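You operate a simulated robot arm through the tools that you are given. There is no shell and no other tool.

You run a simulated robot arm. Do the job below in one go: nothing can be reset, and whatever is moved stays where it is left.

Task
Move the clear jug and wipe the stain off the drainer with the washed blue cloth.
Fine: jug on the drying grid; wash the cloth in the trough and leave it there after. Set down upright: jug. What is to be rubbed or washed off counts as gone when no trace of it is left.

The check looks at the end state, three seconds after you hand in, the way a careful person would. Anything else that was tipped, shoved, dropped, spilled or broken makes it a failure. Flat cloth is picked up by pressing the open fingertips on it (5 to 10 N) and closing them slowly along it; thin cloth reads only 2 to 8 mm in the jaws.

Robot
A 6-joint arm with a fingered hand, fixed in place. Base frame: the origin is on the floor under the middle of its stand, x ahead of it, y to its left, z up; the work surface is at about z = 880. Lengths are in mm, angles in rad, forces in N, time in s.
With the tool pointing down near the work surface it reaches from about 340 to 740 mm from the base axis. Its first joint turns from -2.007 to 2.007 rad. Payload 4 kg.
Tool frame: the origin (TCP) lies between the finger pads and is the grasp point; the fingertips stand 26 mm ahead of it; z points along the fingers, y is the line along which they close. The gripper opens to 132 mm; its body begins 73 mm behind the TCP. The gripper is a hand of 4 fingers: y runs from the thumb to the fingers, the wrist lies at [0, 0, -239] in the tool frame, and closing takes about 1.5 s.
Orientation is told as [roll, pitch, yaw] about the base's x, y, z axes, in that order, counted from this pose: with the fingers straight down and closing along the base's y, the tool's x points along the base's -x, its y along +y and its z along -z.

Tools
- The arm moves only by the tool nudge_tool. Its argument "moves" is a list of rows, each a list of 7 numbers: the shift along the tool's x, y, z in cm, then the turn, a rotation vector about the tool's x, y, z in degrees, then the finger opening in cm, from 0 to 13.2. In form: [[tx, ty, tz, wx, wy, wz, fingers], ...]. A call has 1 to 20 rows; each row shifts and turns the commanded pose from where the row before left it, along the tool's axes as they then stand. Each row takes 0.2 s and may step no farther than 50 mm and 0.15 rad from the row before; otherwise, or with a gripper value out of range, the whole call is refused. Where a pose cannot be reached the arm comes as near as it can. A force on the tool above 40 N (or 10 N above the force at the start of the call, whichever is more), or a blocked arm, ends the call early, and 0.2 s more pass. The fingers move at their own pace (about 153 mm/s each) and stop on an object; they squeeze with about 24 N. The grip force told is the motor's: it shows also when the fingers shut on nothing. Time passes only in rows, and 0.2 s behind the last, so rows that do not move let the fingers close. It gives the time, the measured TCP pose, the force on the tool (base axes), the opening and the grip force at its end, in the units of the frame above (readings bear some noise), with the torque about the TCP (base axes, N m) and any sound that the robot's microphone picked up.
- Cameras (640 x 400 px; columns grow to the right, rows downward): "scene" is fixed at [218.8, 649.8, 1624.2]; the picture's right is [-1.00, -0.08, 0.00], its down [-0.05, 0.62, -0.78] and it looks along [0.07, -0.78, -0.62] (base axes); focal length 322 px, centre (320, 200). "wrist" rides on the gripper at [68, 2, -97] in the tool frame; the picture's right is [-0.03, 1.00, 0.00], its down [-0.82, -0.02, -0.58] and it looks along [-0.58, -0.01, 0.82] (tool axes); focal length 270 px, centre (320, 200). There is no depth. A picture from a camera that has moved, and an enlarged one, comes with that camera's place and axes in the base frame and with its lens.
- get_image(camera): a new picture of that camera. No time passes.
- slide_trunk(by): slides the trunk up (or, below 0, down) by that many mm; the arm rides with it, the base frame stays. It gives what a move gives, with no picture.
- preshape(shape): the hand has 4 fingers and takes this shape, open, in about a second: jaw (thumb against the fingers, like two jaws); tri (thumb and two fingers); tip (a fingertip pinch); poke (one finger out to press); point (the index stretched); flat (the hand flat); cup (the hand cupped); fist (a fist). The gripper value then closes the fingers along that shape, each until it touches; the sizes above hold for jaw. It gives what a move gives, with no picture.
- close_up(camera, box): a new picture of the part [left, top, right, bottom] of that camera's present view, enlarged. No time passes.
- hand_in(): hands the job in; it is judged then, once.

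Nothing tells you positions but the pictures and the camera data. Unless the task says otherwise, let go and move clear before handing in.

The tools are called after "Call:" as name(argument=value, ...) on one line, values as JSON. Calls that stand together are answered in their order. nudge_tool: Moves the arm, as the interface text tells. Its arguments: {"type":"object","properties":{"moves":{"type":"array","items":{"type":"array","items":{"type":"number"}}}},"required":["moves"]} The other tools are called the same way: slide_trunk (by) moves the trunk up or down; preshape (shape) gives the hand a shape; get_image (camera) takes a picture; close_up (camera, box) takes an enlarged picture of a part of a camera's view; hand_in () hands the job in.

At the start:

```text
time: 0.0
ee_pos: [228.1, -425.6, 1167.4]
orientation: [0.0, 0.001, 0.0]
ft_force: [0.7, -0.1, 1.0]
ft_torque: [-0.02, -0.01, 0.03]
opening: 131.9
finger_force: 0.1
shape: jaw
trunk travel left (down, up): [-850.0, 140.0]
```

scene: 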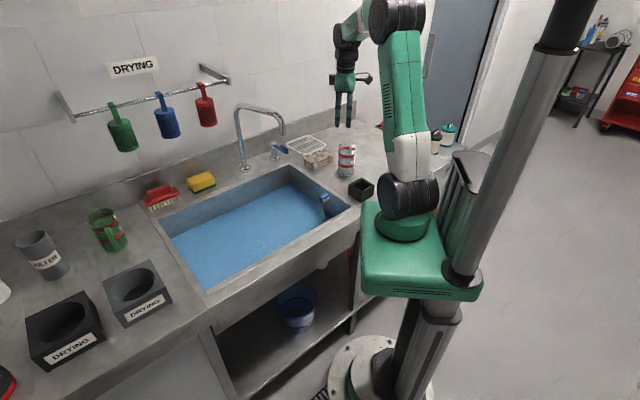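
wrist: 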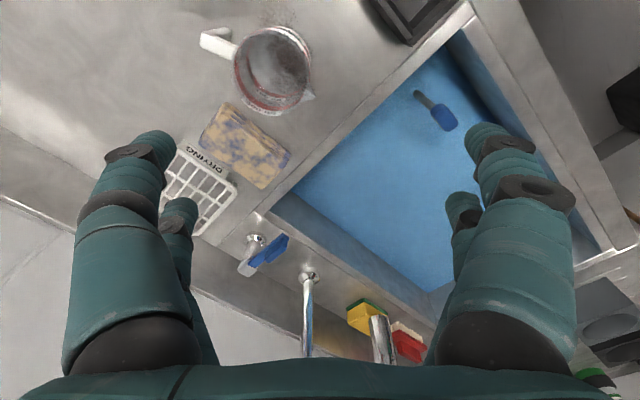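

I see a sink (trough) filled with water, a jug with a folded cloth beside it, and a white drying grid near the tap. I'll look closer before I move anything.

Call:
close_up(camera="scene", box=[220, 100, 420, 225])

Call:
close_up(camera="scene", box=[0, 170, 220, 380])

Call:
close_up(camera="wrist", box=[140, 0, 480, 212])

Call:
close_up(camera="wrist", box=[140, 90, 460, 290])

```text
3.20 times, centred on (320, 162) of scene
camera zoom: at [218.8, 649.8, 1624.2], right [-1.0, -0.08, 0.0], down [-0.05, 0.62, -0.78], along [0.07, -0.78, -0.62], focal length 1031 px, centre (320, 320)
```

zoom: 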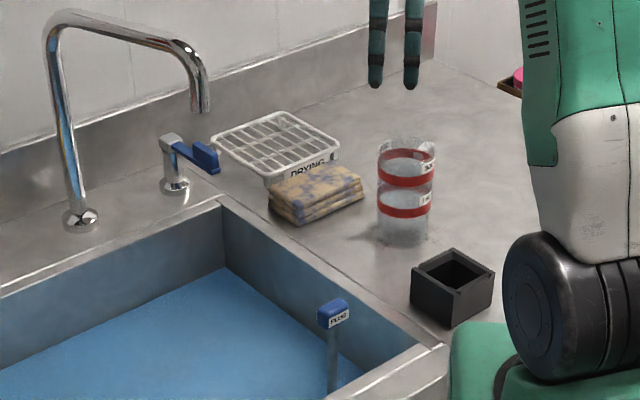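

```text
1.90 times, centred on (110, 275) of scene
camera zoom: at [218.8, 649.8, 1624.2], right [-1.0, -0.08, 0.0], down [-0.05, 0.62, -0.78], along [0.07, -0.78, -0.62], focal length 614 px, centre (720, 57)
```

zoom: 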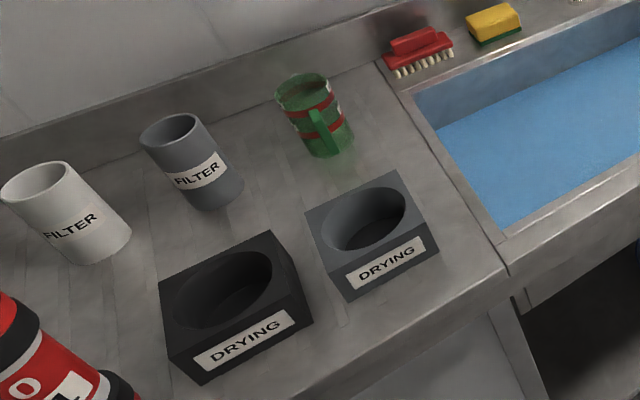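

```text
1.88 times, centred on (310, 106) of wrist
camera zoom: at [160.0, -424.4, 1263.9], right [0.03, 1.0, 0.0], down [0.82, -0.02, 0.58], along [0.58, -0.01, -0.82], focal length 509 px, centre (339, 377)
```

zoom: 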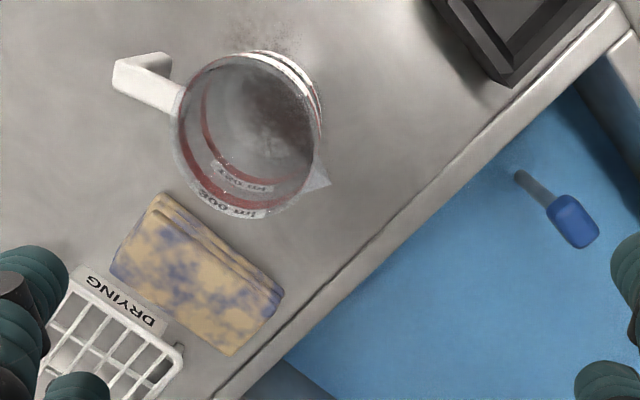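

```text
2.00 times, centred on (300, 190) of wrist
camera zoom: at [160.0, -424.4, 1263.9], right [0.03, 1.0, 0.0], down [0.82, -0.02, 0.58], along [0.58, -0.01, -0.82], focal length 541 px, centre (360, 220)
```

zoom: 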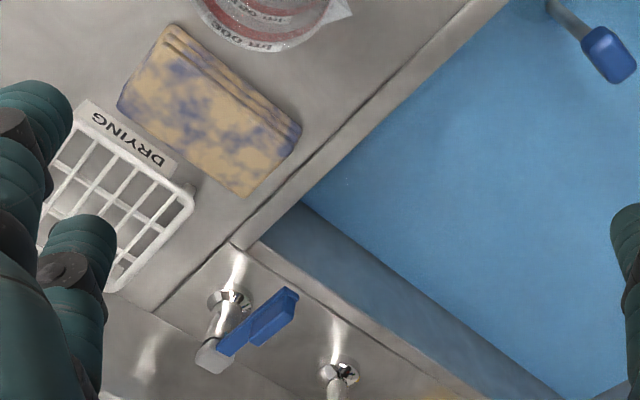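

The counter runs at about 45° to the base axes. The jug is near (205, -469) on a brown stain, the dirty blue cloth near (327, -536), the grid near (395, -640), and the sink to the +x/+y side. I'll turn the hand so the wrist camera can see the grid area.

Call:
nudge_tool(moves=[[0, 0, 0, 0, 0, 8, 13.2], [0, 0, 0, 0, 0, 8, 13.2], [0, 0, 0, 0, 0, 8, 13.2], [0, 0, 0, 0, 0, 8, 13.2], [0, 0, 0, 0, 0, 8, 13.2], [0, 0, 0, 0, 0, 5, 13.2], [0, 0, 0, 0, 0, 0, 13.2]])

Call:
get_image(camera="wrist")

Call:
get_image(camera="scene")

```text
time: 1.6
ee_pos: [229.4, -426.6, 1167.7]
orientation: [-0.002, -0.001, -0.786]
ft_force: [-0.9, 0.3, 0.2]
ft_torque: [0.0, 0.01, 0.01]
opening: 131.7
finger_force: 0.1
shape: jaw
trunk travel left (down, up): [-850.0, 140.0]
```

```text
taken
camera wrist: at [181.5, -377.1, 1264.2], right [0.73, 0.69, 0.0], down [0.56, -0.59, 0.58], along [0.4, -0.42, -0.82], focal length 270 px, centre (320, 200)
```

wrist: 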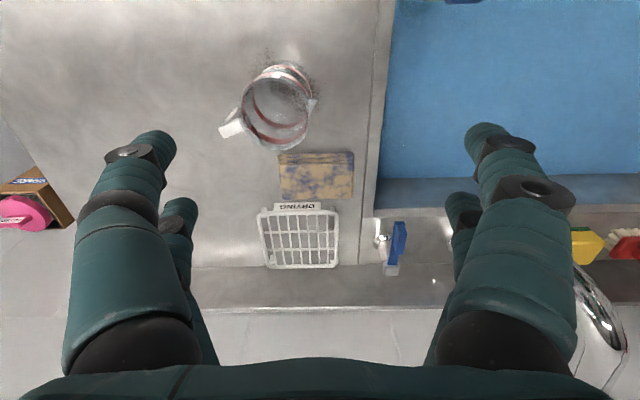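

```text
taken
```

scene: 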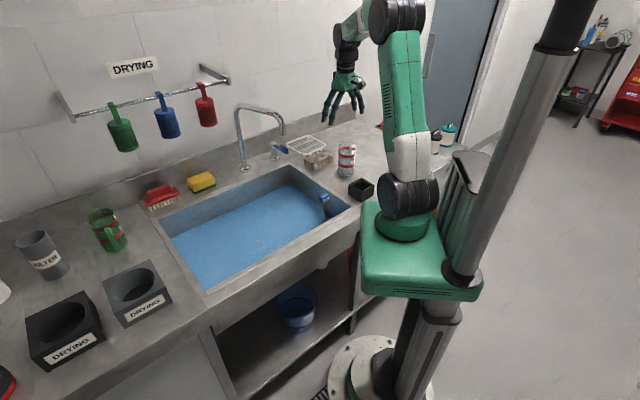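

Call:
close_up(camera="wrist", box=[190, 40, 450, 300])

Call:
close_up(camera="wrist", box=[200, 40, 360, 150])

Call:
close_up(camera="scene", box=[270, 120, 390, 200])

```text
1.54 times, centred on (320, 170) of wrist
camera zoom: at [181.5, -377.1, 1264.2], right [0.73, 0.69, 0.0], down [0.56, -0.59, 0.58], along [0.4, -0.42, -0.82], focal length 416 px, centre (320, 246)
```

zoom: 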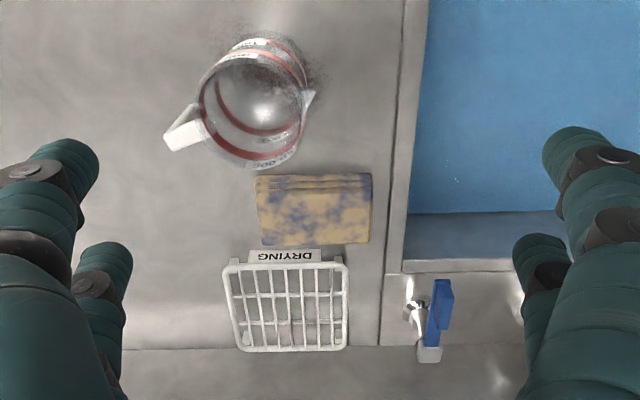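

```text
3.64 times, centred on (280, 95) of wrist
camera zoom: at [181.5, -377.1, 1264.2], right [0.73, 0.69, 0.0], down [0.56, -0.59, 0.58], along [0.4, -0.42, -0.82], focal length 983 px, centre (466, 582)
```

zoom: 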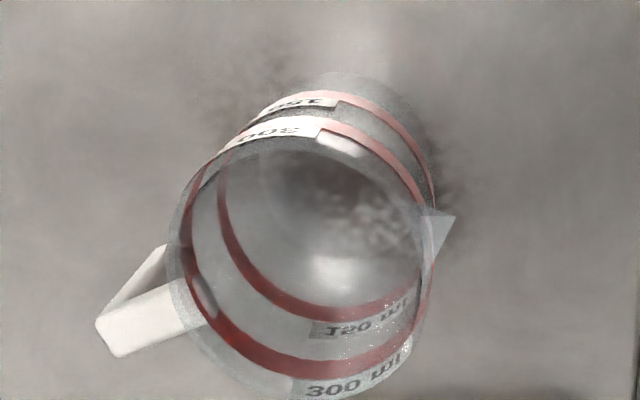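

```text
5.00 times, centred on (330, 160) of scene
camera zoom: at [218.8, 649.8, 1624.2], right [-1.0, -0.08, 0.0], down [-0.05, 0.62, -0.78], along [0.07, -0.78, -0.62], focal length 1611 px, centre (270, 400)
```

zoom: 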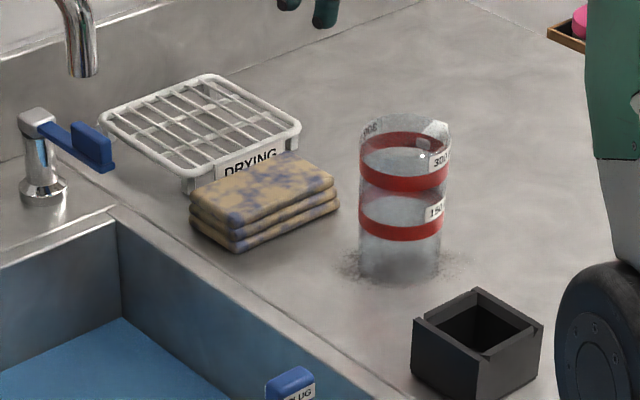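

The jug is empty, at about (208, -471), with its handle pointing along about -115°. The grid centre is about (391, -648). I'll turn the hand so it closes across the handle direction and stop over the jug.

Call:
nudge_tool(moves=[[0, 0, 0, 0, 0, 7.8, 13.2], [0, 0, 0, 0, 0, 7.8, 13.2], [0, 0, 0, 0, 0, 7.8, 13.2], [0, 0, 0, 0, 0, 7.8, 13.2], [0, 0, 0, 0, 0, 7.8, 13.2], [0, 0, 0, 0, 0, 7.8, 13.2], [0, 0, 0, 0, 0, 7.8, 13.2], [0, 0, 0, 0, 0, 7.8, 13.2], [0, 0, 0, 0, 0, 7.7, 13.2], [-2.5, 0, 0, 0, 0, 0, 13.2], [-2.4, 0, 0, 0, 0, 0, 13.2], [0, 0, 0, 0, 0, 0, 13.2]])

Call:
get_image(camera="wrist")

Call:
close_up(camera="scene", box=[270, 70, 410, 210])

```text
time: 4.2
ee_pos: [209.9, -471.8, 1169.1]
orientation: [0.0, 0.001, -2.009]
ft_force: [-0.5, -0.3, 0.1]
ft_torque: [0.0, 0.0, 0.01]
opening: 132.0
finger_force: 0.2
shape: jaw
trunk travel left (down, up): [-850.0, 140.0]
```

```text
taken
camera wrist: at [239.9, -410.0, 1264.5], right [0.89, -0.45, 0.0], down [-0.37, -0.73, 0.58], along [-0.26, -0.52, -0.82], focal length 270 px, centre (320, 200)
```

wrist: 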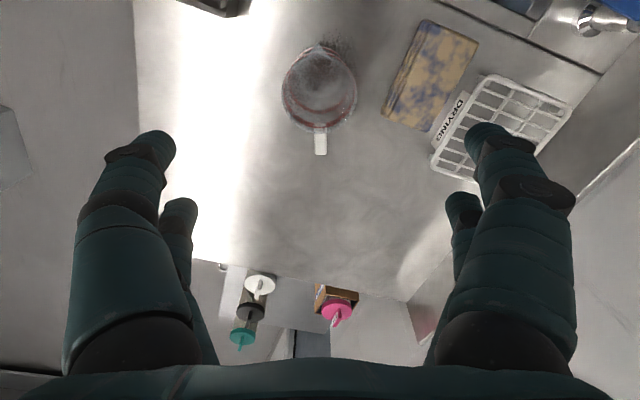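

```text
2.86 times, centred on (340, 140) of scene
camera zoom: at [218.8, 649.8, 1624.2], right [-1.0, -0.08, 0.0], down [-0.05, 0.62, -0.78], along [0.07, -0.78, -0.62], focal length 921 px, centre (263, 371)
```

zoom: 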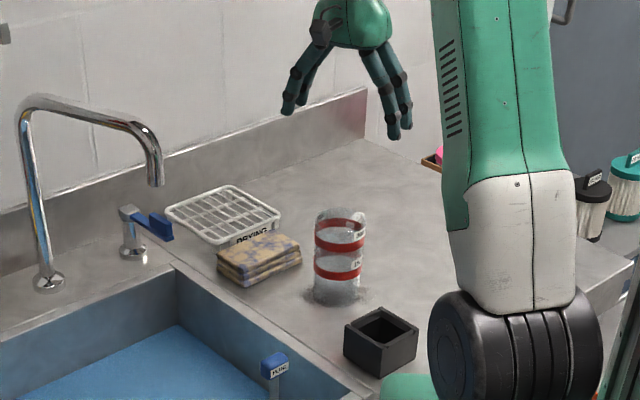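

Call:
close_up(camera="wrist", box=[250, 20, 390, 180])

```text
2.50 times, centred on (320, 100) of wrist
camera zoom: at [239.9, -410.0, 1264.5], right [0.89, -0.45, 0.0], down [-0.37, -0.73, 0.58], along [-0.26, -0.52, -0.82], focal length 676 px, centre (320, 450)
```

zoom: 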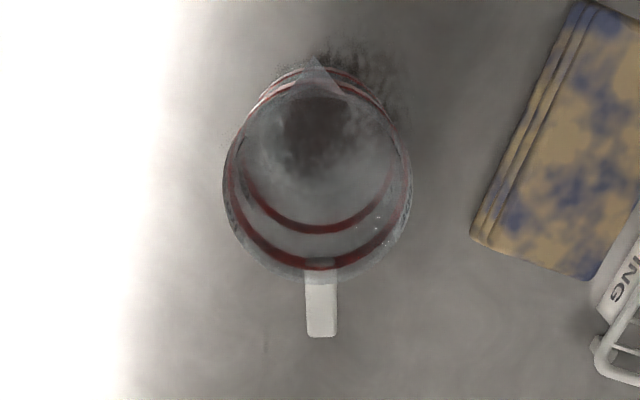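

The jug's rim centre is at about (210, -469), right under the hand. I'll go down around it and close on its body.

Call:
nudge_tool(moves=[[-0.2, 0, 3, 0, 0, 0, 13.2], [0, 0, 3, 0, 0, 0, 13.2], [0, 0, 3, 0, 0, 0, 13.2], [0, 0, 3, 0, 0, 0, 13.2], [0, 0, 3, 0, 0, 0, 13.2], [0, 0, 2.5, 0, 0, 0, 13.2], [0, 0, 2.0, 0, 0, 0, 13.2], [0, 0, 1.5, 0, 0, 0, 13.2], [0, 0, 0.4, 0, 0, 0, 13.2], [0, 0, 0, 0, 0, 0, 13.2]])

Call:
get_image(camera="wrist")

Call:
close_up(camera="scene", box=[270, 90, 410, 210])

```text
time: 6.4
ee_pos: [206.2, -472.5, 954.4]
orientation: [0.001, 0.0, -2.008]
ft_force: [0.2, 0.2, 0.1]
ft_torque: [-0.01, -0.04, 0.02]
opening: 131.7
finger_force: 0.1
shape: jaw
trunk travel left (down, up): [-850.0, 140.0]
```

```text
taken
camera wrist: at [236.7, -410.9, 1050.5], right [0.89, -0.45, 0.0], down [-0.37, -0.73, 0.58], along [-0.26, -0.52, -0.82], focal length 270 px, centre (320, 200)
```

wrist: 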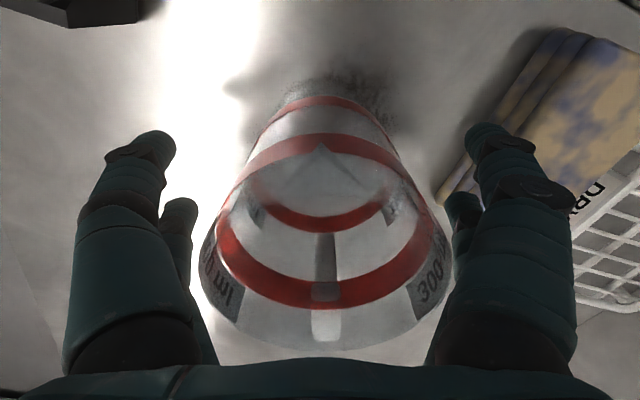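

```text
3.33 times, centred on (340, 150) of scene
camera zoom: at [218.8, 649.8, 1624.2], right [-1.0, -0.08, 0.0], down [-0.05, 0.62, -0.78], along [0.07, -0.78, -0.62], focal length 1074 px, centre (253, 367)
```

zoom: 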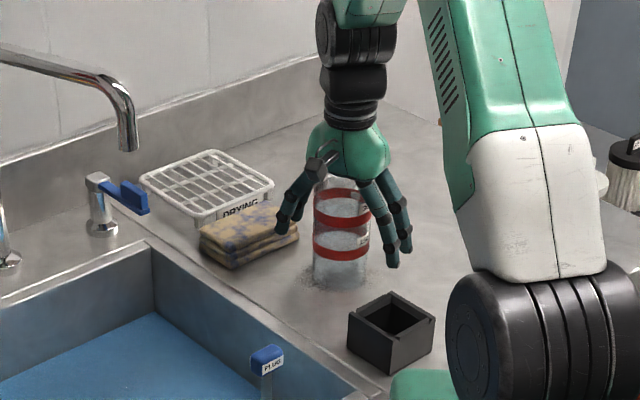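

The fingers straddle the jug evenly. I'll close now.

Call:
nudge_tool(moves=[[0, 0, 0, 0, 0, 0, 9], [0, 0, 0, 0, 0, 0, 7.5], [0, 0, 0, 0, 0, 0, 6.5], [0, 0, 0, 0, 0, 0, 5.5], [0, 0, 0, 0, 0, 0, 5], [0, 0, 0, 0, 0, 0, 5], [0, 0, 0, 0, 0, 0, 5]])

Call:
get_image(camera="wrist")

```text
time: 8.0
ee_pos: [206.3, -471.9, 955.0]
orientation: [0.0, 0.0, -2.011]
ft_force: [0.4, 0.4, -0.6]
ft_torque: [-0.01, 0.04, 0.02]
opening: 47.6
finger_force: 24.1
shape: jaw
trunk travel left (down, up): [-850.0, 140.0]
```

```text
taken
camera wrist: at [236.7, -411.0, 1050.7], right [0.89, -0.45, 0.0], down [-0.37, -0.73, 0.58], along [-0.26, -0.52, -0.82], focal length 270 px, centre (320, 200)
```

wrist: 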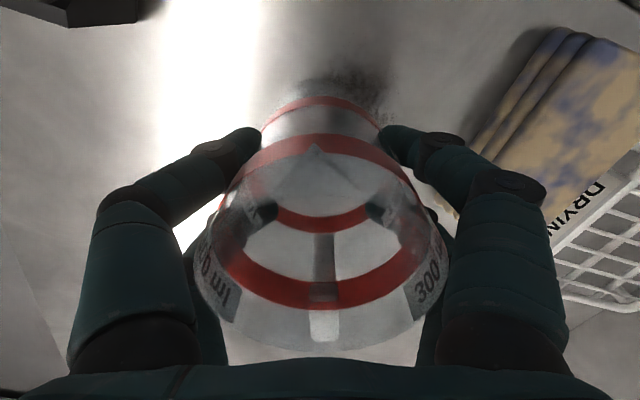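

The grip is on at 24 N. I'll lift gently and check the stain underneath.

Call:
nudge_tool(moves=[[0, 0, 0, 0, 0, 0, 4], [0, 0, -0.5, 0, 0, 0, 4], [0, 0, -1, 0, 0, 0, 4], [0, 0, -2, 0, 0, 0, 4], [0, 0, -3, 0, 0, 0, 4], [0, 0, -3, 0, 0, 0, 4], [0, 0, -3, 0, 0, 0, 4], [0, 0, 0, 0, 0, 0, 4]])

Call:
get_image(camera="wrist")

Call:
close_up(camera="scene", box=[270, 90, 410, 210])

```text
time: 9.8
ee_pos: [204.8, -470.9, 1079.0]
orientation: [0.001, 0.0, -2.009]
ft_force: [0.6, 0.4, -0.9]
ft_torque: [-0.03, 0.02, 0.02]
opening: 47.3
finger_force: 23.2
shape: jaw
trunk travel left (down, up): [-850.0, 140.0]
```

```text
taken
camera wrist: at [235.0, -410.0, 1174.2], right [0.89, -0.45, 0.0], down [-0.37, -0.73, 0.58], along [-0.26, -0.52, -0.82], focal length 270 px, centre (320, 200)
```

wrist: 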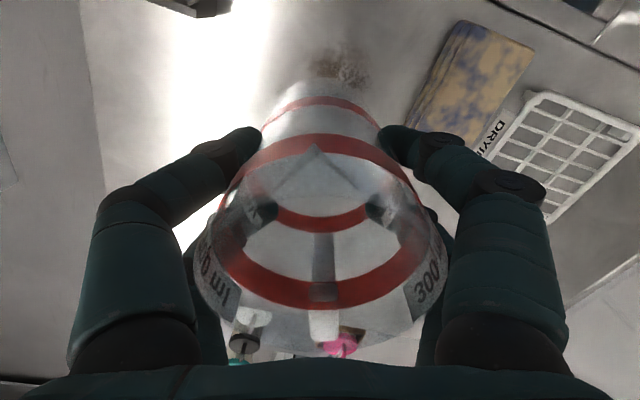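

```text
3.33 times, centred on (340, 150) of scene
camera zoom: at [218.8, 649.8, 1624.2], right [-1.0, -0.08, 0.0], down [-0.05, 0.62, -0.78], along [0.07, -0.78, -0.62], focal length 1074 px, centre (253, 367)
```

zoom: 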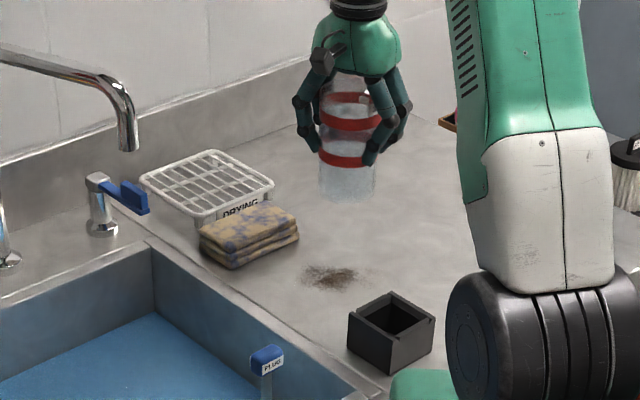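

The jug is up, leaving a brown stain at about (215, -470). I'll carry the jug across to the grid at this height.

Call:
nudge_tool(moves=[[-0.4, 1.2, 0, 0, 0, 0, 4], [-0.733, 2.276, 0, 0, 0, 0, 4], [-0.733, 2.276, 0, 0, 0, 0, 4], [-0.733, 2.276, 0, 0, 0, 0, 4], [-0.733, 2.276, 0, 0, 0, 0, 4], [-0.733, 2.276, 0, 0, 0, 0, 4], [-0.733, 2.276, 0, 0, 0, 0, 4], [-0.733, 2.276, 0, 0, 0, 0, 4], [-0.733, 2.276, 0, 0, 0, 0, 4], [-0.733, 2.276, 0, 0, 0, 0, 4], [-0.333, 1.076, 0, 0, 0, 0, 4], [0, 0, 0, 0, 0, -7, 4], [0, 0, 0, 0, 0, -7, 4], [0, 0, 0, 0, 0, -7, 4], [0, 0, 0, 0, 0, -7, 4], [0, 0, 0, 0, 0, -7, 4], [0, 0, 0, 0, 0, 0, 4]])

Call:
get_image(camera="wrist")

Call:
close_up(camera="scene", box=[240, 60, 400, 190])

```text
time: 13.4
ee_pos: [361.0, -602.0, 1072.1]
orientation: [0.0, 0.001, -1.399]
ft_force: [-0.2, -0.1, -0.4]
ft_torque: [0.0, -0.01, -0.03]
opening: 47.2
finger_force: 24.0
shape: jaw
out of reach, approached as far as the arm can: row 9, 10, 11
trunk travel left (down, up): [-850.0, 140.0]
```

```text
taken
camera wrist: at [351.0, -534.3, 1168.2], right [0.99, 0.15, 0.0], down [0.12, -0.81, 0.58], along [0.09, -0.57, -0.82], focal length 270 px, centre (320, 200)
```

wrist: 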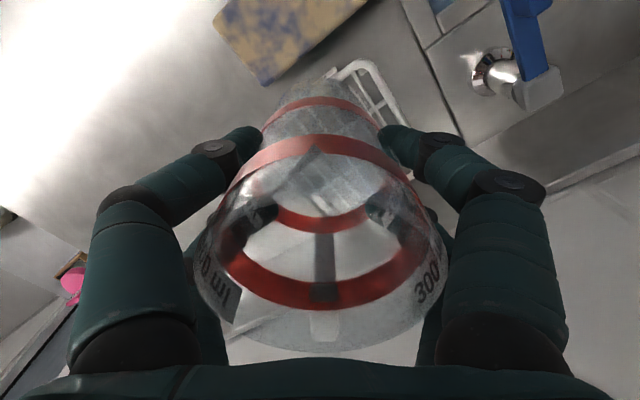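

```text
3.08 times, centred on (320, 125) of scene
camera zoom: at [218.8, 649.8, 1624.2], right [-1.0, -0.08, 0.0], down [-0.05, 0.62, -0.78], along [0.07, -0.78, -0.62], focal length 991 px, centre (320, 431)
```

zoom: 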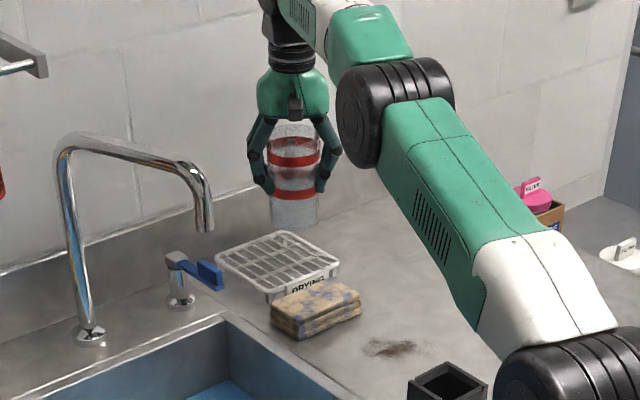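

At this height the reach ends at about 702 mm. Raising the trunk should give the arm more reach at the grid's level, so I'll slide it up.

Call:
slide_trunk(by=135)

```text
time: 15.0
ee_pos: [361.5, -601.5, 1206.4]
orientation: [0.001, 0.001, -1.4]
ft_force: [0.3, 0.9, -1.0]
ft_torque: [0.01, 0.01, -0.01]
opening: 47.1
finger_force: 23.7
shape: jaw
trunk travel left (down, up): [-985.0, 5.0]
```

Call:
nudge_tool(moves=[[0, 0, 3, 0, 0, 0, 4], [0, 0, 3, 0, 0, 0, 4], [0, 0, 3, 0, 0, 0, 4], [0, 0, 3, 0, 0, 0, 4], [0, 0, 2.5, 0, 0, 0, 4], [0, 0, 0, 0, 0, 0, 4]])

```text
time: 16.4
ee_pos: [363.2, -600.1, 1061.2]
orientation: [-0.001, -0.001, -1.398]
ft_force: [0.1, 0.6, -1.1]
ft_torque: [0.01, 0.0, -0.01]
opening: 47.4
finger_force: 23.2
shape: jaw
trunk travel left (down, up): [-985.0, 5.0]
```

Call:
nudge_tool(moves=[[-1.43, 0.46, 0, 0, 0, 0, 4], [-1.43, 0.46, 0, 0, 0, 0, 4], [-1.43, 0.46, 0, 0, 0, 0, 4], [0, 0, 0, 0, 0, 0, 4]])

Call:
get_image(camera="wrist")

Call:
close_up(camera="scene", box=[250, 80, 370, 180])

```text
time: 17.4
ee_pos: [372.9, -619.0, 1062.6]
orientation: [0.0, 0.002, -1.396]
ft_force: [-0.1, 0.8, -0.4]
ft_torque: [0.03, -0.02, -0.02]
opening: 46.9
finger_force: 24.2
shape: jaw
out of reach, approached as far as the arm can: row 2, 3
trunk travel left (down, up): [-985.0, 5.0]
```

```text
taken
camera wrist: at [362.0, -551.6, 1158.2], right [0.99, 0.15, 0.0], down [0.12, -0.81, 0.58], along [0.08, -0.57, -0.82], focal length 270 px, centre (320, 200)
```

wrist: 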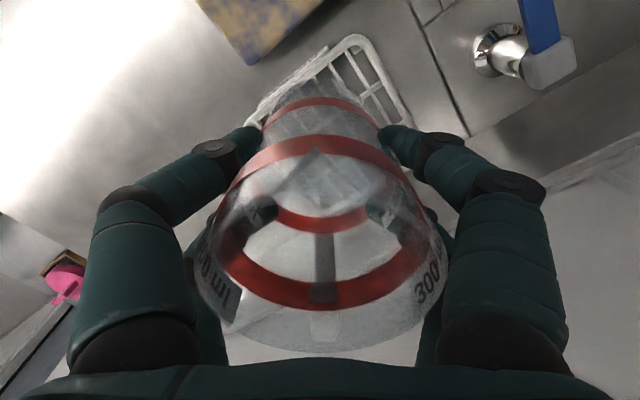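

```text
4.00 times, centred on (310, 130) of scene
camera zoom: at [218.8, 649.8, 1624.2], right [-1.0, -0.08, 0.0], down [-0.05, 0.62, -0.78], along [0.07, -0.78, -0.62], focal length 1289 px, centre (360, 480)
```

zoom: 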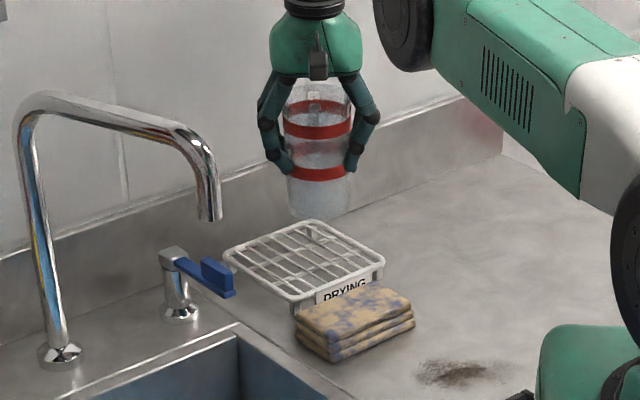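

The reach grows as the hand goes lower. I'll drop until the jug bottom is about 20 mm above the grid, then move outward again.

Call:
nudge_tool(moves=[[0, 0, 2, 0, 0, 0, 4], [0, 0, 2, 0, 0, 0, 4], [0, 0, 1.4, 0, 0, 0, 4], [-1.1, 0.35, 0, 0, 0, 0, 4], [-1.1, 0.35, 0, 0, 0, 0, 4], [0, 0, 0, 0, 0, 0, 4]])

Call:
get_image(camera="wrist")

Call:
close_up(camera="scene", box=[250, 80, 370, 180])

```text
time: 18.8
ee_pos: [370.3, -620.0, 1009.0]
orientation: [0.001, 0.001, -1.399]
ft_force: [0.1, -0.2, -0.2]
ft_torque: [0.02, 0.02, -0.01]
opening: 47.1
finger_force: 24.4
shape: jaw
out of reach, approached as far as the arm can: row 4, 5
trunk travel left (down, up): [-985.0, 5.0]
```

```text
taken
camera wrist: at [360.5, -552.5, 1103.9], right [0.99, 0.15, 0.0], down [0.12, -0.81, 0.58], along [0.08, -0.57, -0.82], focal length 270 px, centre (320, 200)
```

wrist: 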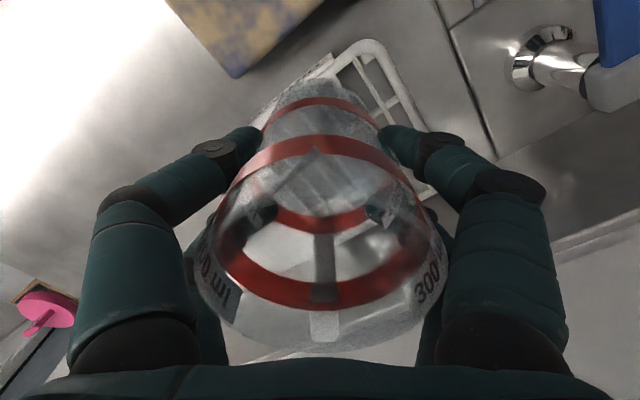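

```text
4.00 times, centred on (310, 130) of scene
camera zoom: at [218.8, 649.8, 1624.2], right [-1.0, -0.08, 0.0], down [-0.05, 0.62, -0.78], along [0.07, -0.78, -0.62], focal length 1289 px, centre (360, 480)
```

zoom: 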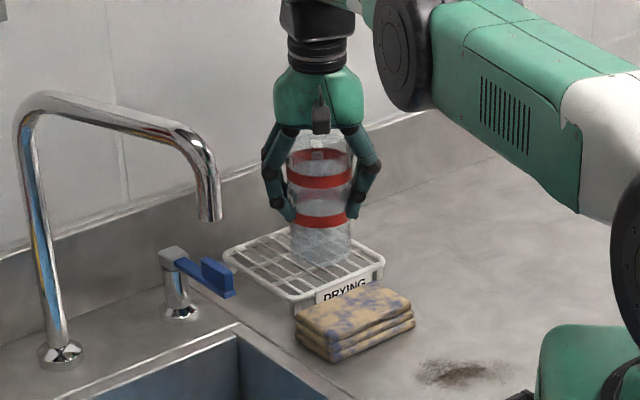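

The reach with the tool vertical tops out near 722 mm, so the jug would sit near the grid's front edge. I'll set it on the grid here, then re-grip it with a tilted hand and shift it further in.

Call:
nudge_tool(moves=[[0, 0, 0.8, 0, 0, 0, 4], [0, 0, 0.5, 0, 0, 0, 4], [0, 0, 0.3, 0, 0, 0, 4], [0, 0, 0, 0, 0, 0, 4]])

Call:
close_up(camera="scene", box=[270, 100, 350, 180])

Call:
get_image(camera="wrist")

```text
time: 19.8
ee_pos: [370.6, -619.6, 993.4]
orientation: [0.002, -0.003, -1.398]
ft_force: [0.2, -0.6, -0.6]
ft_torque: [-0.01, 0.02, -0.02]
opening: 47.1
finger_force: 23.4
shape: jaw
trunk travel left (down, up): [-985.0, 5.0]
```

```text
5.00 times, centred on (310, 140) of scene
camera zoom: at [218.8, 649.8, 1624.2], right [-1.0, -0.08, 0.0], down [-0.05, 0.62, -0.78], along [0.07, -0.78, -0.62], focal length 1611 px, centre (370, 500)
```

zoom: 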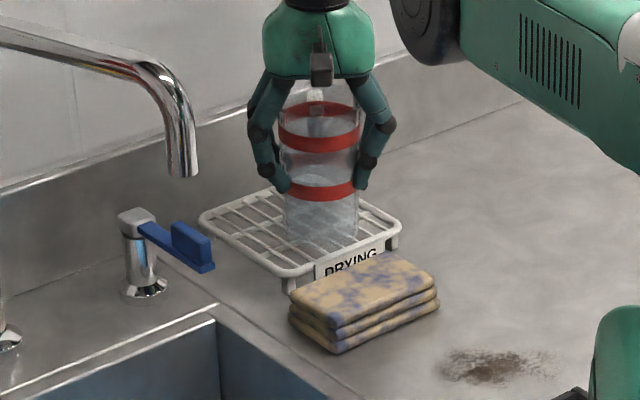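

```text
taken
camera wrist: at [360.6, -552.1, 1088.7], right [0.99, 0.15, 0.0], down [0.12, -0.81, 0.58], along [0.09, -0.57, -0.81], focal length 270 px, centre (320, 200)
```

wrist: 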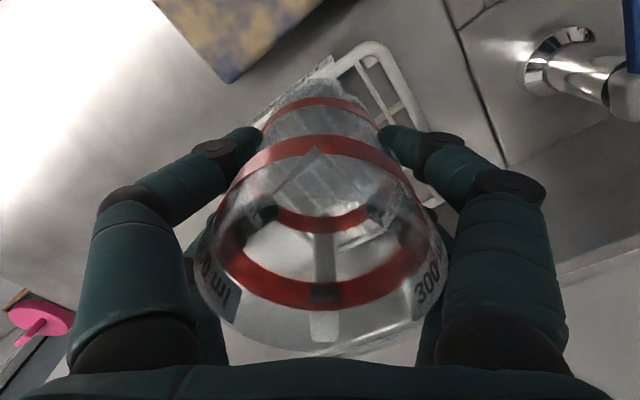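

Call:
nudge_tool(moves=[[0, 0, 0.2, 0, 0, 0, 4], [0, 0, 0.2, 0, 0, 0, 4], [0, 0, 0, 0, 0, 0, 4]])

```text
time: 20.6
ee_pos: [369.6, -618.3, 992.1]
orientation: [0.0, 0.0, -1.396]
ft_force: [-1.3, 0.1, -0.8]
ft_torque: [-0.02, -0.03, 0.04]
opening: 47.3
finger_force: 23.6
shape: jaw
trunk travel left (down, up): [-985.0, 5.0]
```

Call:
nudge_tool(moves=[[0, 0, 0.2, 0, 0, 0, 4], [0, 0, 0, 0, 0, 0, 4]])

Call:
close_up(camera="scene", box=[280, 120, 340, 170])

```text
time: 21.2
ee_pos: [369.4, -617.3, 988.6]
orientation: [-0.002, 0.0, -1.398]
ft_force: [-0.5, 0.1, -0.9]
ft_torque: [0.02, -0.01, 0.04]
opening: 47.1
finger_force: 24.2
shape: jaw
out of reach, approached as far as the arm can: row 1
trunk travel left (down, up): [-985.0, 5.0]
```

```text
8.00 times, centred on (310, 145) of scene
camera zoom: at [218.8, 649.8, 1624.2], right [-1.0, -0.08, 0.0], down [-0.05, 0.62, -0.78], along [0.07, -0.78, -0.62], focal length 2578 px, centre (400, 640)
```

zoom: 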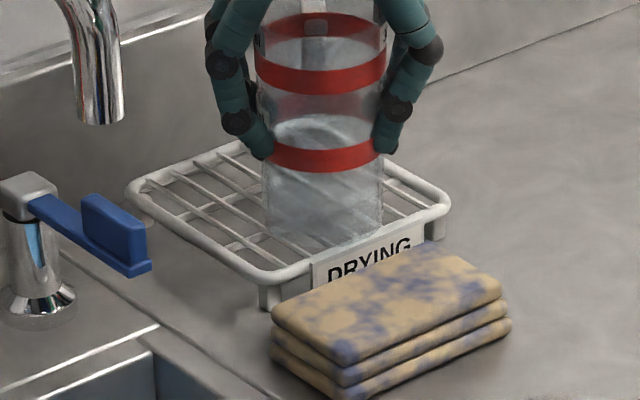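

The jug's base would land right on the grid's front frame, which isn't good enough. I'll lift off, set the jug on clear counter near (160, -570), and re-grip it there with the hand tilted so it can reach the middle of the grid.

Call:
nudge_tool(moves=[[0, 0, -2, 0, 0, 0, 4], [0, 0, -2, 0, 0, 0, 4], [0, 0, -2, 0, 0, 0, 4], [0.5, -1.3, 0, 0, 0, 0, 4], [1.03, -2.47, 0, 0, 0, 0, 4], [1.03, -2.47, 0, 0, 0, 0, 4], [1.03, -2.47, 0, 0, 0, 0, 4], [1.03, -2.47, 0, 0, 0, 0, 4], [1.03, -2.47, 0, 0, 0, 0, 4], [1.03, -2.47, 0, 0, 0, 0, 4], [1.03, -2.47, 0, 0, 0, 0, 4], [0.5, -1.2, 0, 0, 0, 0, 4], [0, 0, 0, 0, 0, 0, 4]])

Call:
get_image(camera="wrist")

Call:
close_up(camera="scene", box=[270, 80, 410, 200])

```text
time: 24.0
ee_pos: [160.8, -571.4, 1047.5]
orientation: [-0.001, 0.001, -1.397]
ft_force: [-0.5, 0.5, -0.9]
ft_torque: [-0.01, -0.01, -0.03]
opening: 47.1
finger_force: 23.8
shape: jaw
trunk travel left (down, up): [-985.0, 5.0]
```

```text
taken
camera wrist: at [149.1, -503.1, 1142.7], right [0.99, 0.15, 0.0], down [0.12, -0.81, 0.58], along [0.08, -0.57, -0.82], focal length 270 px, centre (320, 200)
```

wrist: 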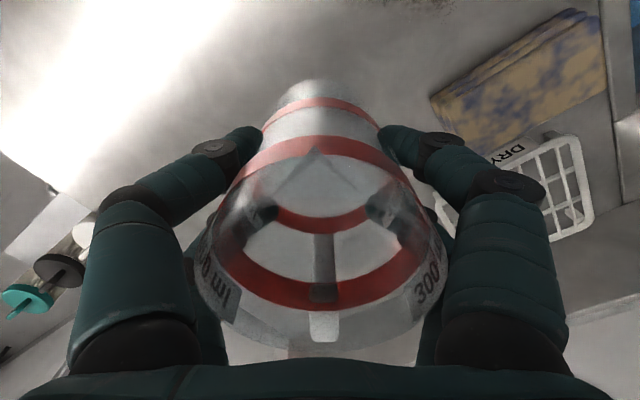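

```text
3.33 times, centred on (340, 140) of scene
camera zoom: at [218.8, 649.8, 1624.2], right [-1.0, -0.08, 0.0], down [-0.05, 0.62, -0.78], along [0.07, -0.78, -0.62], focal length 1074 px, centre (253, 400)
```

zoom: 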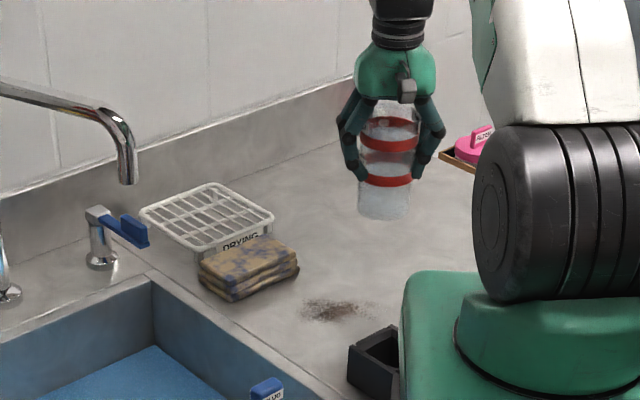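

Call:
nudge_tool(moves=[[0, 0, 2.5, 0, 0, 0, 4], [0, 0, 2.5, 0, 0, 0, 4], [0, 0, 2, 0, 0, 0, 4], [0, 0, 1.2, 0, 0, 0, 4], [0, 0, 0.5, 0, 0, 0, 4], [0, 0, 0.3, 0, 0, 0, 4], [0, 0, 0.1, 0, 0, 0, 4], [0, 0, 0, 0, 0, 0, 4]])

```text
time: 25.8
ee_pos: [161.4, -571.0, 956.3]
orientation: [0.0, 0.0, -1.397]
ft_force: [0.4, 0.2, -0.2]
ft_torque: [0.03, 0.0, -0.03]
opening: 47.1
finger_force: 24.4
shape: jaw
trunk travel left (down, up): [-985.0, 5.0]
```

Call:
nudge_tool(moves=[[0, 0, 0.1, 0, 0, 0, 4], [0, 0, 0, 0, 0, 0, 4]])

Call:
close_up(camera="scene", box=[320, 90, 400, 160])

```text
time: 26.4
ee_pos: [162.6, -571.1, 956.5]
orientation: [0.001, 0.0, -1.398]
ft_force: [-0.4, 0.3, -1.6]
ft_torque: [0.02, -0.03, 0.04]
opening: 47.1
finger_force: 23.9
shape: jaw
trunk travel left (down, up): [-985.0, 5.0]
```

```text
5.71 times, centred on (360, 125) of scene
camera zoom: at [218.8, 649.8, 1624.2], right [-1.0, -0.08, 0.0], down [-0.05, 0.62, -0.78], along [0.07, -0.78, -0.62], focal length 1841 px, centre (91, 629)
```

zoom: 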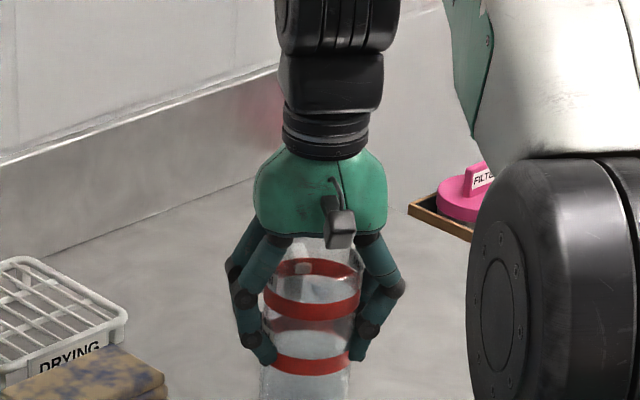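

Call:
nudge_tool(moves=[[0, 0, 0.1, 0, 0, 0, 4], [0, 0, 0.1, 0, 0, 0, 4], [0, 0, 0, 0, 0, 0, 4]])

Call:
close_up(camera="scene", box=[320, 120, 400, 180])

```text
time: 27.2
ee_pos: [161.0, -569.4, 953.7]
orientation: [0.001, -0.002, -1.398]
ft_force: [0.2, -0.8, 4.0]
ft_torque: [-0.02, 0.02, 0.01]
opening: 47.1
finger_force: 24.0
shape: jaw
trunk travel left (down, up): [-985.0, 5.0]
```

```text
6.67 times, centred on (360, 150) of scene
camera zoom: at [218.8, 649.8, 1624.2], right [-1.0, -0.08, 0.0], down [-0.05, 0.62, -0.78], along [0.07, -0.78, -0.62], focal length 2148 px, centre (53, 533)
```

zoom: 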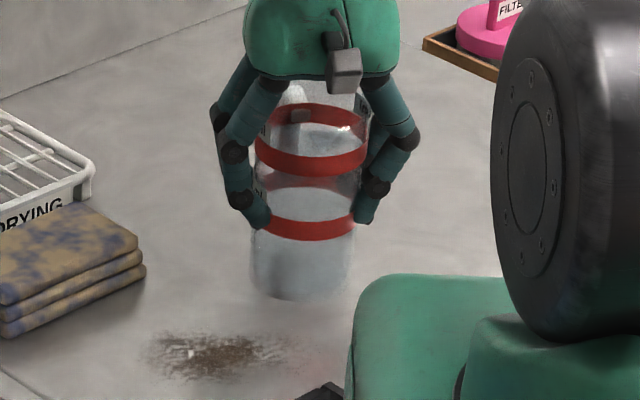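

There's contact at 4 N, so the jug is standing on the counter. I'll open the fingers slowly.

Call:
nudge_tool(moves=[[0, 0, 0, 0, 0, 0, 5.2], [0, 0, 0, 0, 0, 0, 6], [0, 0, 0, 0, 0, 0, 7.5], [0, 0, 0, 0, 0, 0, 9.5], [0, 0, 0, 0, 0, 0, 12], [0, 0, 0, 0, 0, 0, 13.2], [0, 0, 0, 0, 0, 0, 13.2]])

Call:
get_image(camera="wrist")

```text
time: 28.8
ee_pos: [160.6, -569.7, 953.4]
orientation: [0.001, 0.0, -1.397]
ft_force: [-0.2, -0.4, 0.2]
ft_torque: [0.0, -0.01, -0.01]
opening: 132.1
finger_force: 0.1
shape: jaw
trunk travel left (down, up): [-985.0, 5.0]
```

```text
taken
camera wrist: at [150.5, -502.7, 1049.4], right [0.99, 0.15, 0.0], down [0.12, -0.81, 0.58], along [0.08, -0.57, -0.82], focal length 270 px, centre (320, 200)
```

wrist: 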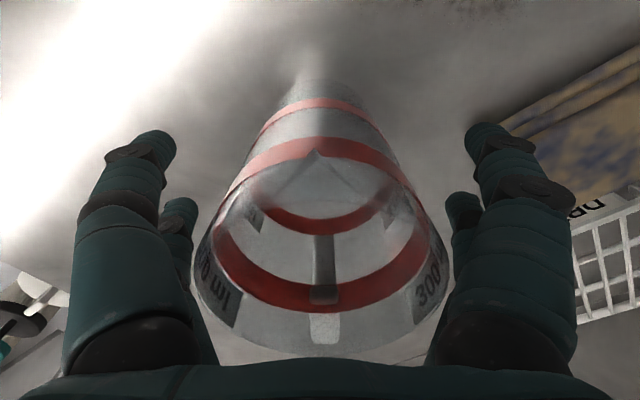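

Call:
nudge_tool(moves=[[0.3, 0, -0.7, 0, 0, 0, 13.2], [0, 0, -0.6, 0, 0, 0, 13.2], [0, 0, 0, 0, -5, 0, 13.2], [0, 0, 0, 0, -5, 0, 13.2], [0, 0, 0, 0, -5, 0, 13.2], [0, 0, 0, 0, 0, 0, 13.2]])

Call:
get_image(camera="wrist")

Call:
close_up(camera="scene", box=[310, 90, 410, 180])

```text
time: 30.2
ee_pos: [159.5, -566.7, 967.5]
orientation: [0.0, -0.263, -1.396]
ft_force: [-0.8, -0.5, -0.1]
ft_torque: [-0.01, 0.01, -0.01]
opening: 131.8
finger_force: 0.0
shape: jaw
trunk travel left (down, up): [-985.0, 5.0]
```

```text
taken
camera wrist: at [146.3, -476.9, 1041.1], right [0.99, 0.15, 0.01], down [0.09, -0.63, 0.77], along [0.12, -0.76, -0.64], focal length 270 px, centre (320, 200)
```

wrist: 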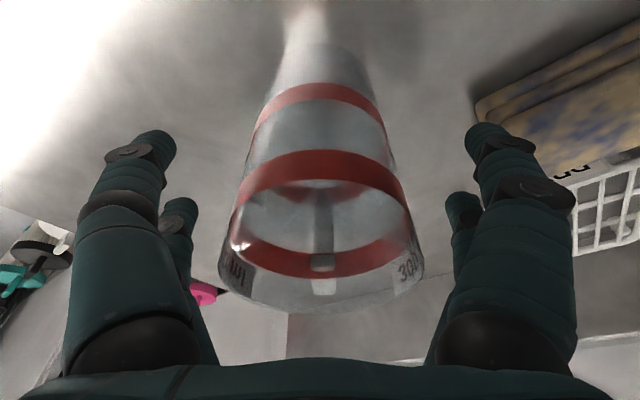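

```text
4.44 times, centred on (360, 135) of scene
camera zoom: at [218.8, 649.8, 1624.2], right [-1.0, -0.08, 0.0], down [-0.05, 0.62, -0.78], along [0.07, -0.78, -0.62], focal length 1432 px, centre (142, 489)
```

zoom: 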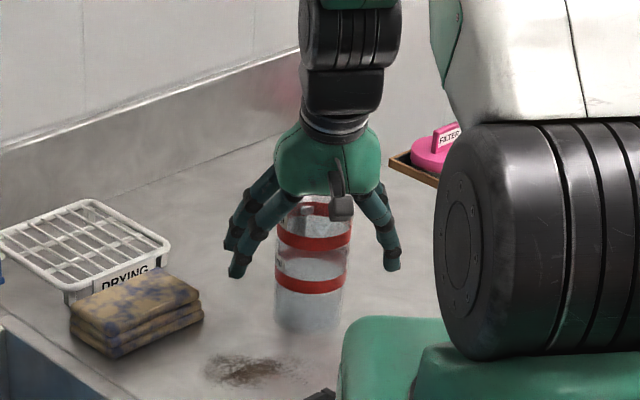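

The hand is tilted 15° outward with the jug between the fingers. I'll close and lift.

Call:
nudge_tool(moves=[[0, 0, 0, 0, 0, 0, 9], [0, 0, 0, 0, 0, 0, 7.5], [0, 0, 0, 0, 0, 0, 6.5], [0, 0, 0, 0, 0, 0, 5.5], [0, 0, 0, 0, 0, 0, 4.5], [0, 0, 0, 0, 0, 0, 4], [0, 0, 0, 0, 0, 0, 4], [0, 0, 0, 0, 0, 0, 4]])

Call:
get_image(camera="wrist")

Call:
close_up(camera="scene", box=[310, 90, 410, 180])

```text
time: 32.0
ee_pos: [161.0, -567.2, 967.2]
orientation: [-0.002, -0.261, -1.398]
ft_force: [0.9, 0.2, 0.1]
ft_torque: [0.03, 0.0, 0.03]
opening: 48.5
finger_force: 23.9
shape: jaw
trunk travel left (down, up): [-985.0, 5.0]
```

```text
taken
camera wrist: at [146.2, -476.8, 1041.2], right [0.99, 0.15, 0.01], down [0.09, -0.63, 0.77], along [0.12, -0.76, -0.64], focal length 270 px, centre (320, 200)
```

wrist: 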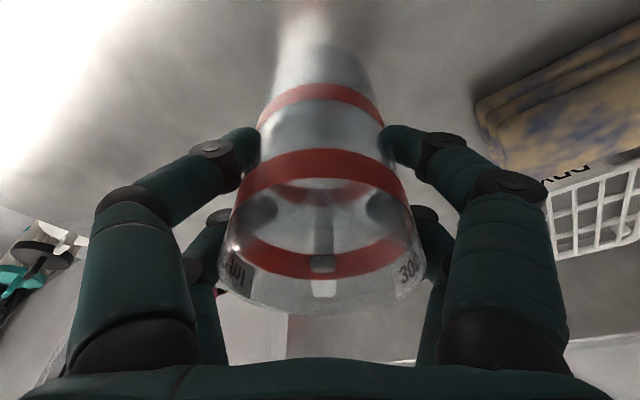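

```text
4.44 times, centred on (360, 135) of scene
camera zoom: at [218.8, 649.8, 1624.2], right [-1.0, -0.08, 0.0], down [-0.05, 0.62, -0.78], along [0.07, -0.78, -0.62], focal length 1432 px, centre (142, 489)
```

zoom: 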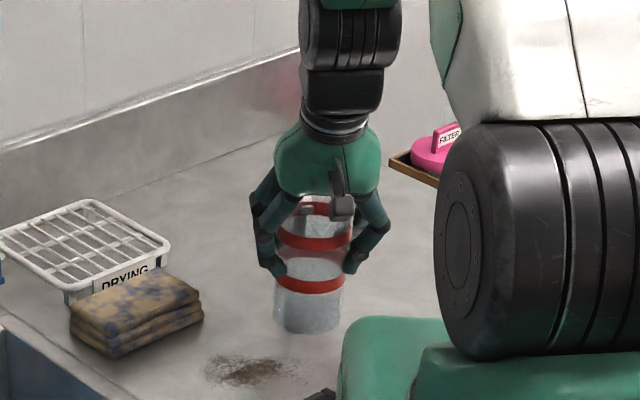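

The grip is firm. I'll lift straight up and carry the jug over the middle of the grid with the same tilt.

Call:
nudge_tool(moves=[[-0.13, 0, -0.483, 0, 0, 0, 4], [-0.39, 0, -1.449, 0, 0, 0, 4], [-0.776, 0, -2.9, 0, 0, 0, 4], [-0.776, 0, -2.9, 0, 0, 0, 4], [-0.26, 0, -0.966, 0, 0, 0, 4], [-0.535, 1.07, 0.143, 0, 0, 0, 4], [-1.069, 2.141, 0.2865, 0, 0, 0, 4], [-1.069, 2.141, 0.2865, 0, 0, 0, 4], [-1.069, 2.141, 0.2865, 0, 0, 0, 4], [-1.069, 2.141, 0.2865, 0, 0, 0, 4], [-1.069, 2.141, 0.2865, 0, 0, 0, 4], [-1.069, 2.141, 0.2865, 0, 0, 0, 4], [-1.069, 2.141, 0.2865, 0, 0, 0, 4], [-1.069, 2.141, 0.2865, 0, 0, 0, 4], [-1.069, 2.141, 0.2865, 0, 0, 0, 4], [-0.535, 1.07, 0.143, 0, 0, 0, 4], [0, 0, 0, 0, 0, 0, 4]])

Call:
get_image(camera="wrist")

Call:
close_up(camera="scene", box=[250, 80, 370, 180])

```text
time: 35.6
ee_pos: [390.9, -641.0, 1056.0]
orientation: [0.001, -0.261, -1.397]
ft_force: [-0.5, -0.2, -0.5]
ft_torque: [0.0, 0.01, -0.04]
opening: 48.6
finger_force: 24.1
shape: jaw
trunk travel left (down, up): [-985.0, 5.0]
```

```text
taken
camera wrist: at [378.0, -550.5, 1130.4], right [0.99, 0.15, 0.01], down [0.09, -0.63, 0.77], along [0.12, -0.76, -0.64], focal length 270 px, centre (320, 200)
```

wrist: 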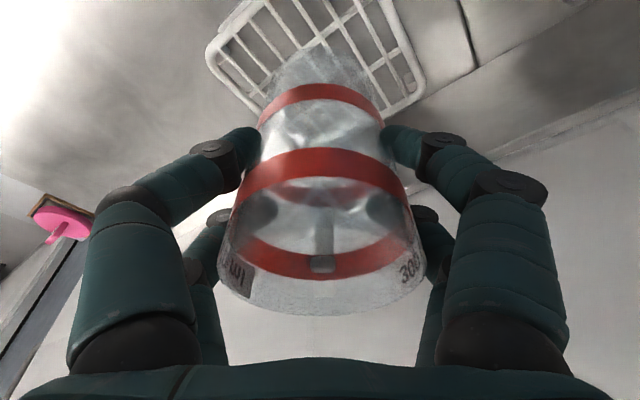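

```text
4.00 times, centred on (310, 130) of scene
camera zoom: at [218.8, 649.8, 1624.2], right [-1.0, -0.08, 0.0], down [-0.05, 0.62, -0.78], along [0.07, -0.78, -0.62], focal length 1289 px, centre (360, 480)
```

zoom: 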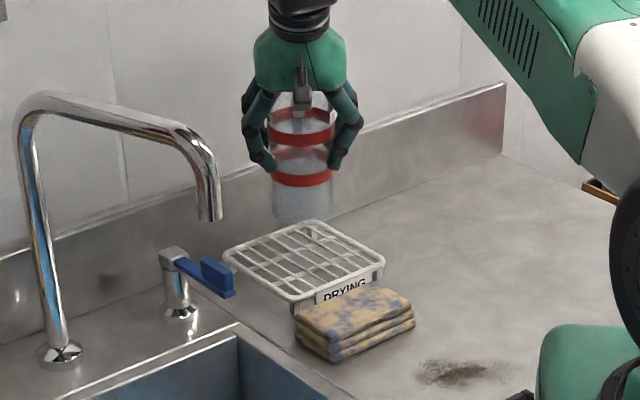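

The jug hangs over the middle of the grid. I'll lower it down until it touches.

Call:
nudge_tool(moves=[[0.388, 0, 1.449, 0, 0, 0, 4], [0.388, 0, 1.449, 0, 0, 0, 4], [0.31, 0, 1.159, 0, 0, 0, 4], [0.155, 0, 0.58, 0, 0, 0, 4], [0.078, 0, 0.29, 0, 0, 0, 4], [0, 0, 0, 0, 0, 0, 4]])

Call:
close_up(camera="scene", box=[270, 100, 350, 170])

Call:
get_image(camera="wrist")

```text
time: 37.0
ee_pos: [388.9, -639.5, 1006.8]
orientation: [0.0, -0.261, -1.397]
ft_force: [0.7, -0.2, -0.2]
ft_torque: [0.02, 0.02, 0.01]
opening: 48.5
finger_force: 24.2
shape: jaw
trunk travel left (down, up): [-985.0, 5.0]
```

```text
5.71 times, centred on (310, 135) of scene
camera zoom: at [218.8, 649.8, 1624.2], right [-1.0, -0.08, 0.0], down [-0.05, 0.62, -0.78], along [0.07, -0.78, -0.62], focal length 1841 px, centre (377, 571)
```

zoom: 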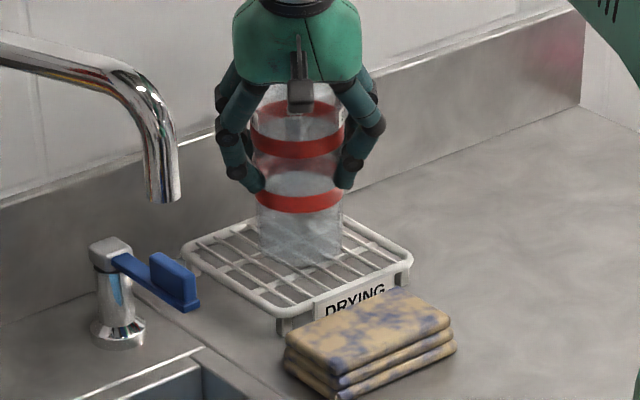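

```text
taken
camera wrist: at [375.3, -549.3, 1081.3], right [0.99, 0.15, 0.01], down [0.09, -0.63, 0.77], along [0.12, -0.76, -0.64], focal length 270 px, centre (320, 200)
```

wrist: 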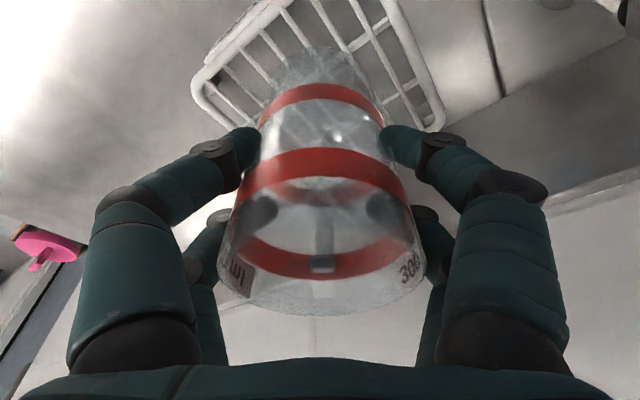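

Call:
nudge_tool(moves=[[0.078, 0, 0.29, 0, 0, 0, 4], [0.052, 0, 0.193, 0, 0, 0, 4], [0.026, 0, 0.097, 0, 0, 0, 4], [0, 0, 0, 0, 0, 0, 4]])

```text
time: 38.0
ee_pos: [390.5, -639.0, 999.7]
orientation: [0.0, -0.26, -1.398]
ft_force: [-0.1, 0.0, -0.8]
ft_torque: [0.03, 0.0, -0.01]
opening: 48.7
finger_force: 23.7
shape: jaw
trunk travel left (down, up): [-985.0, 5.0]
```

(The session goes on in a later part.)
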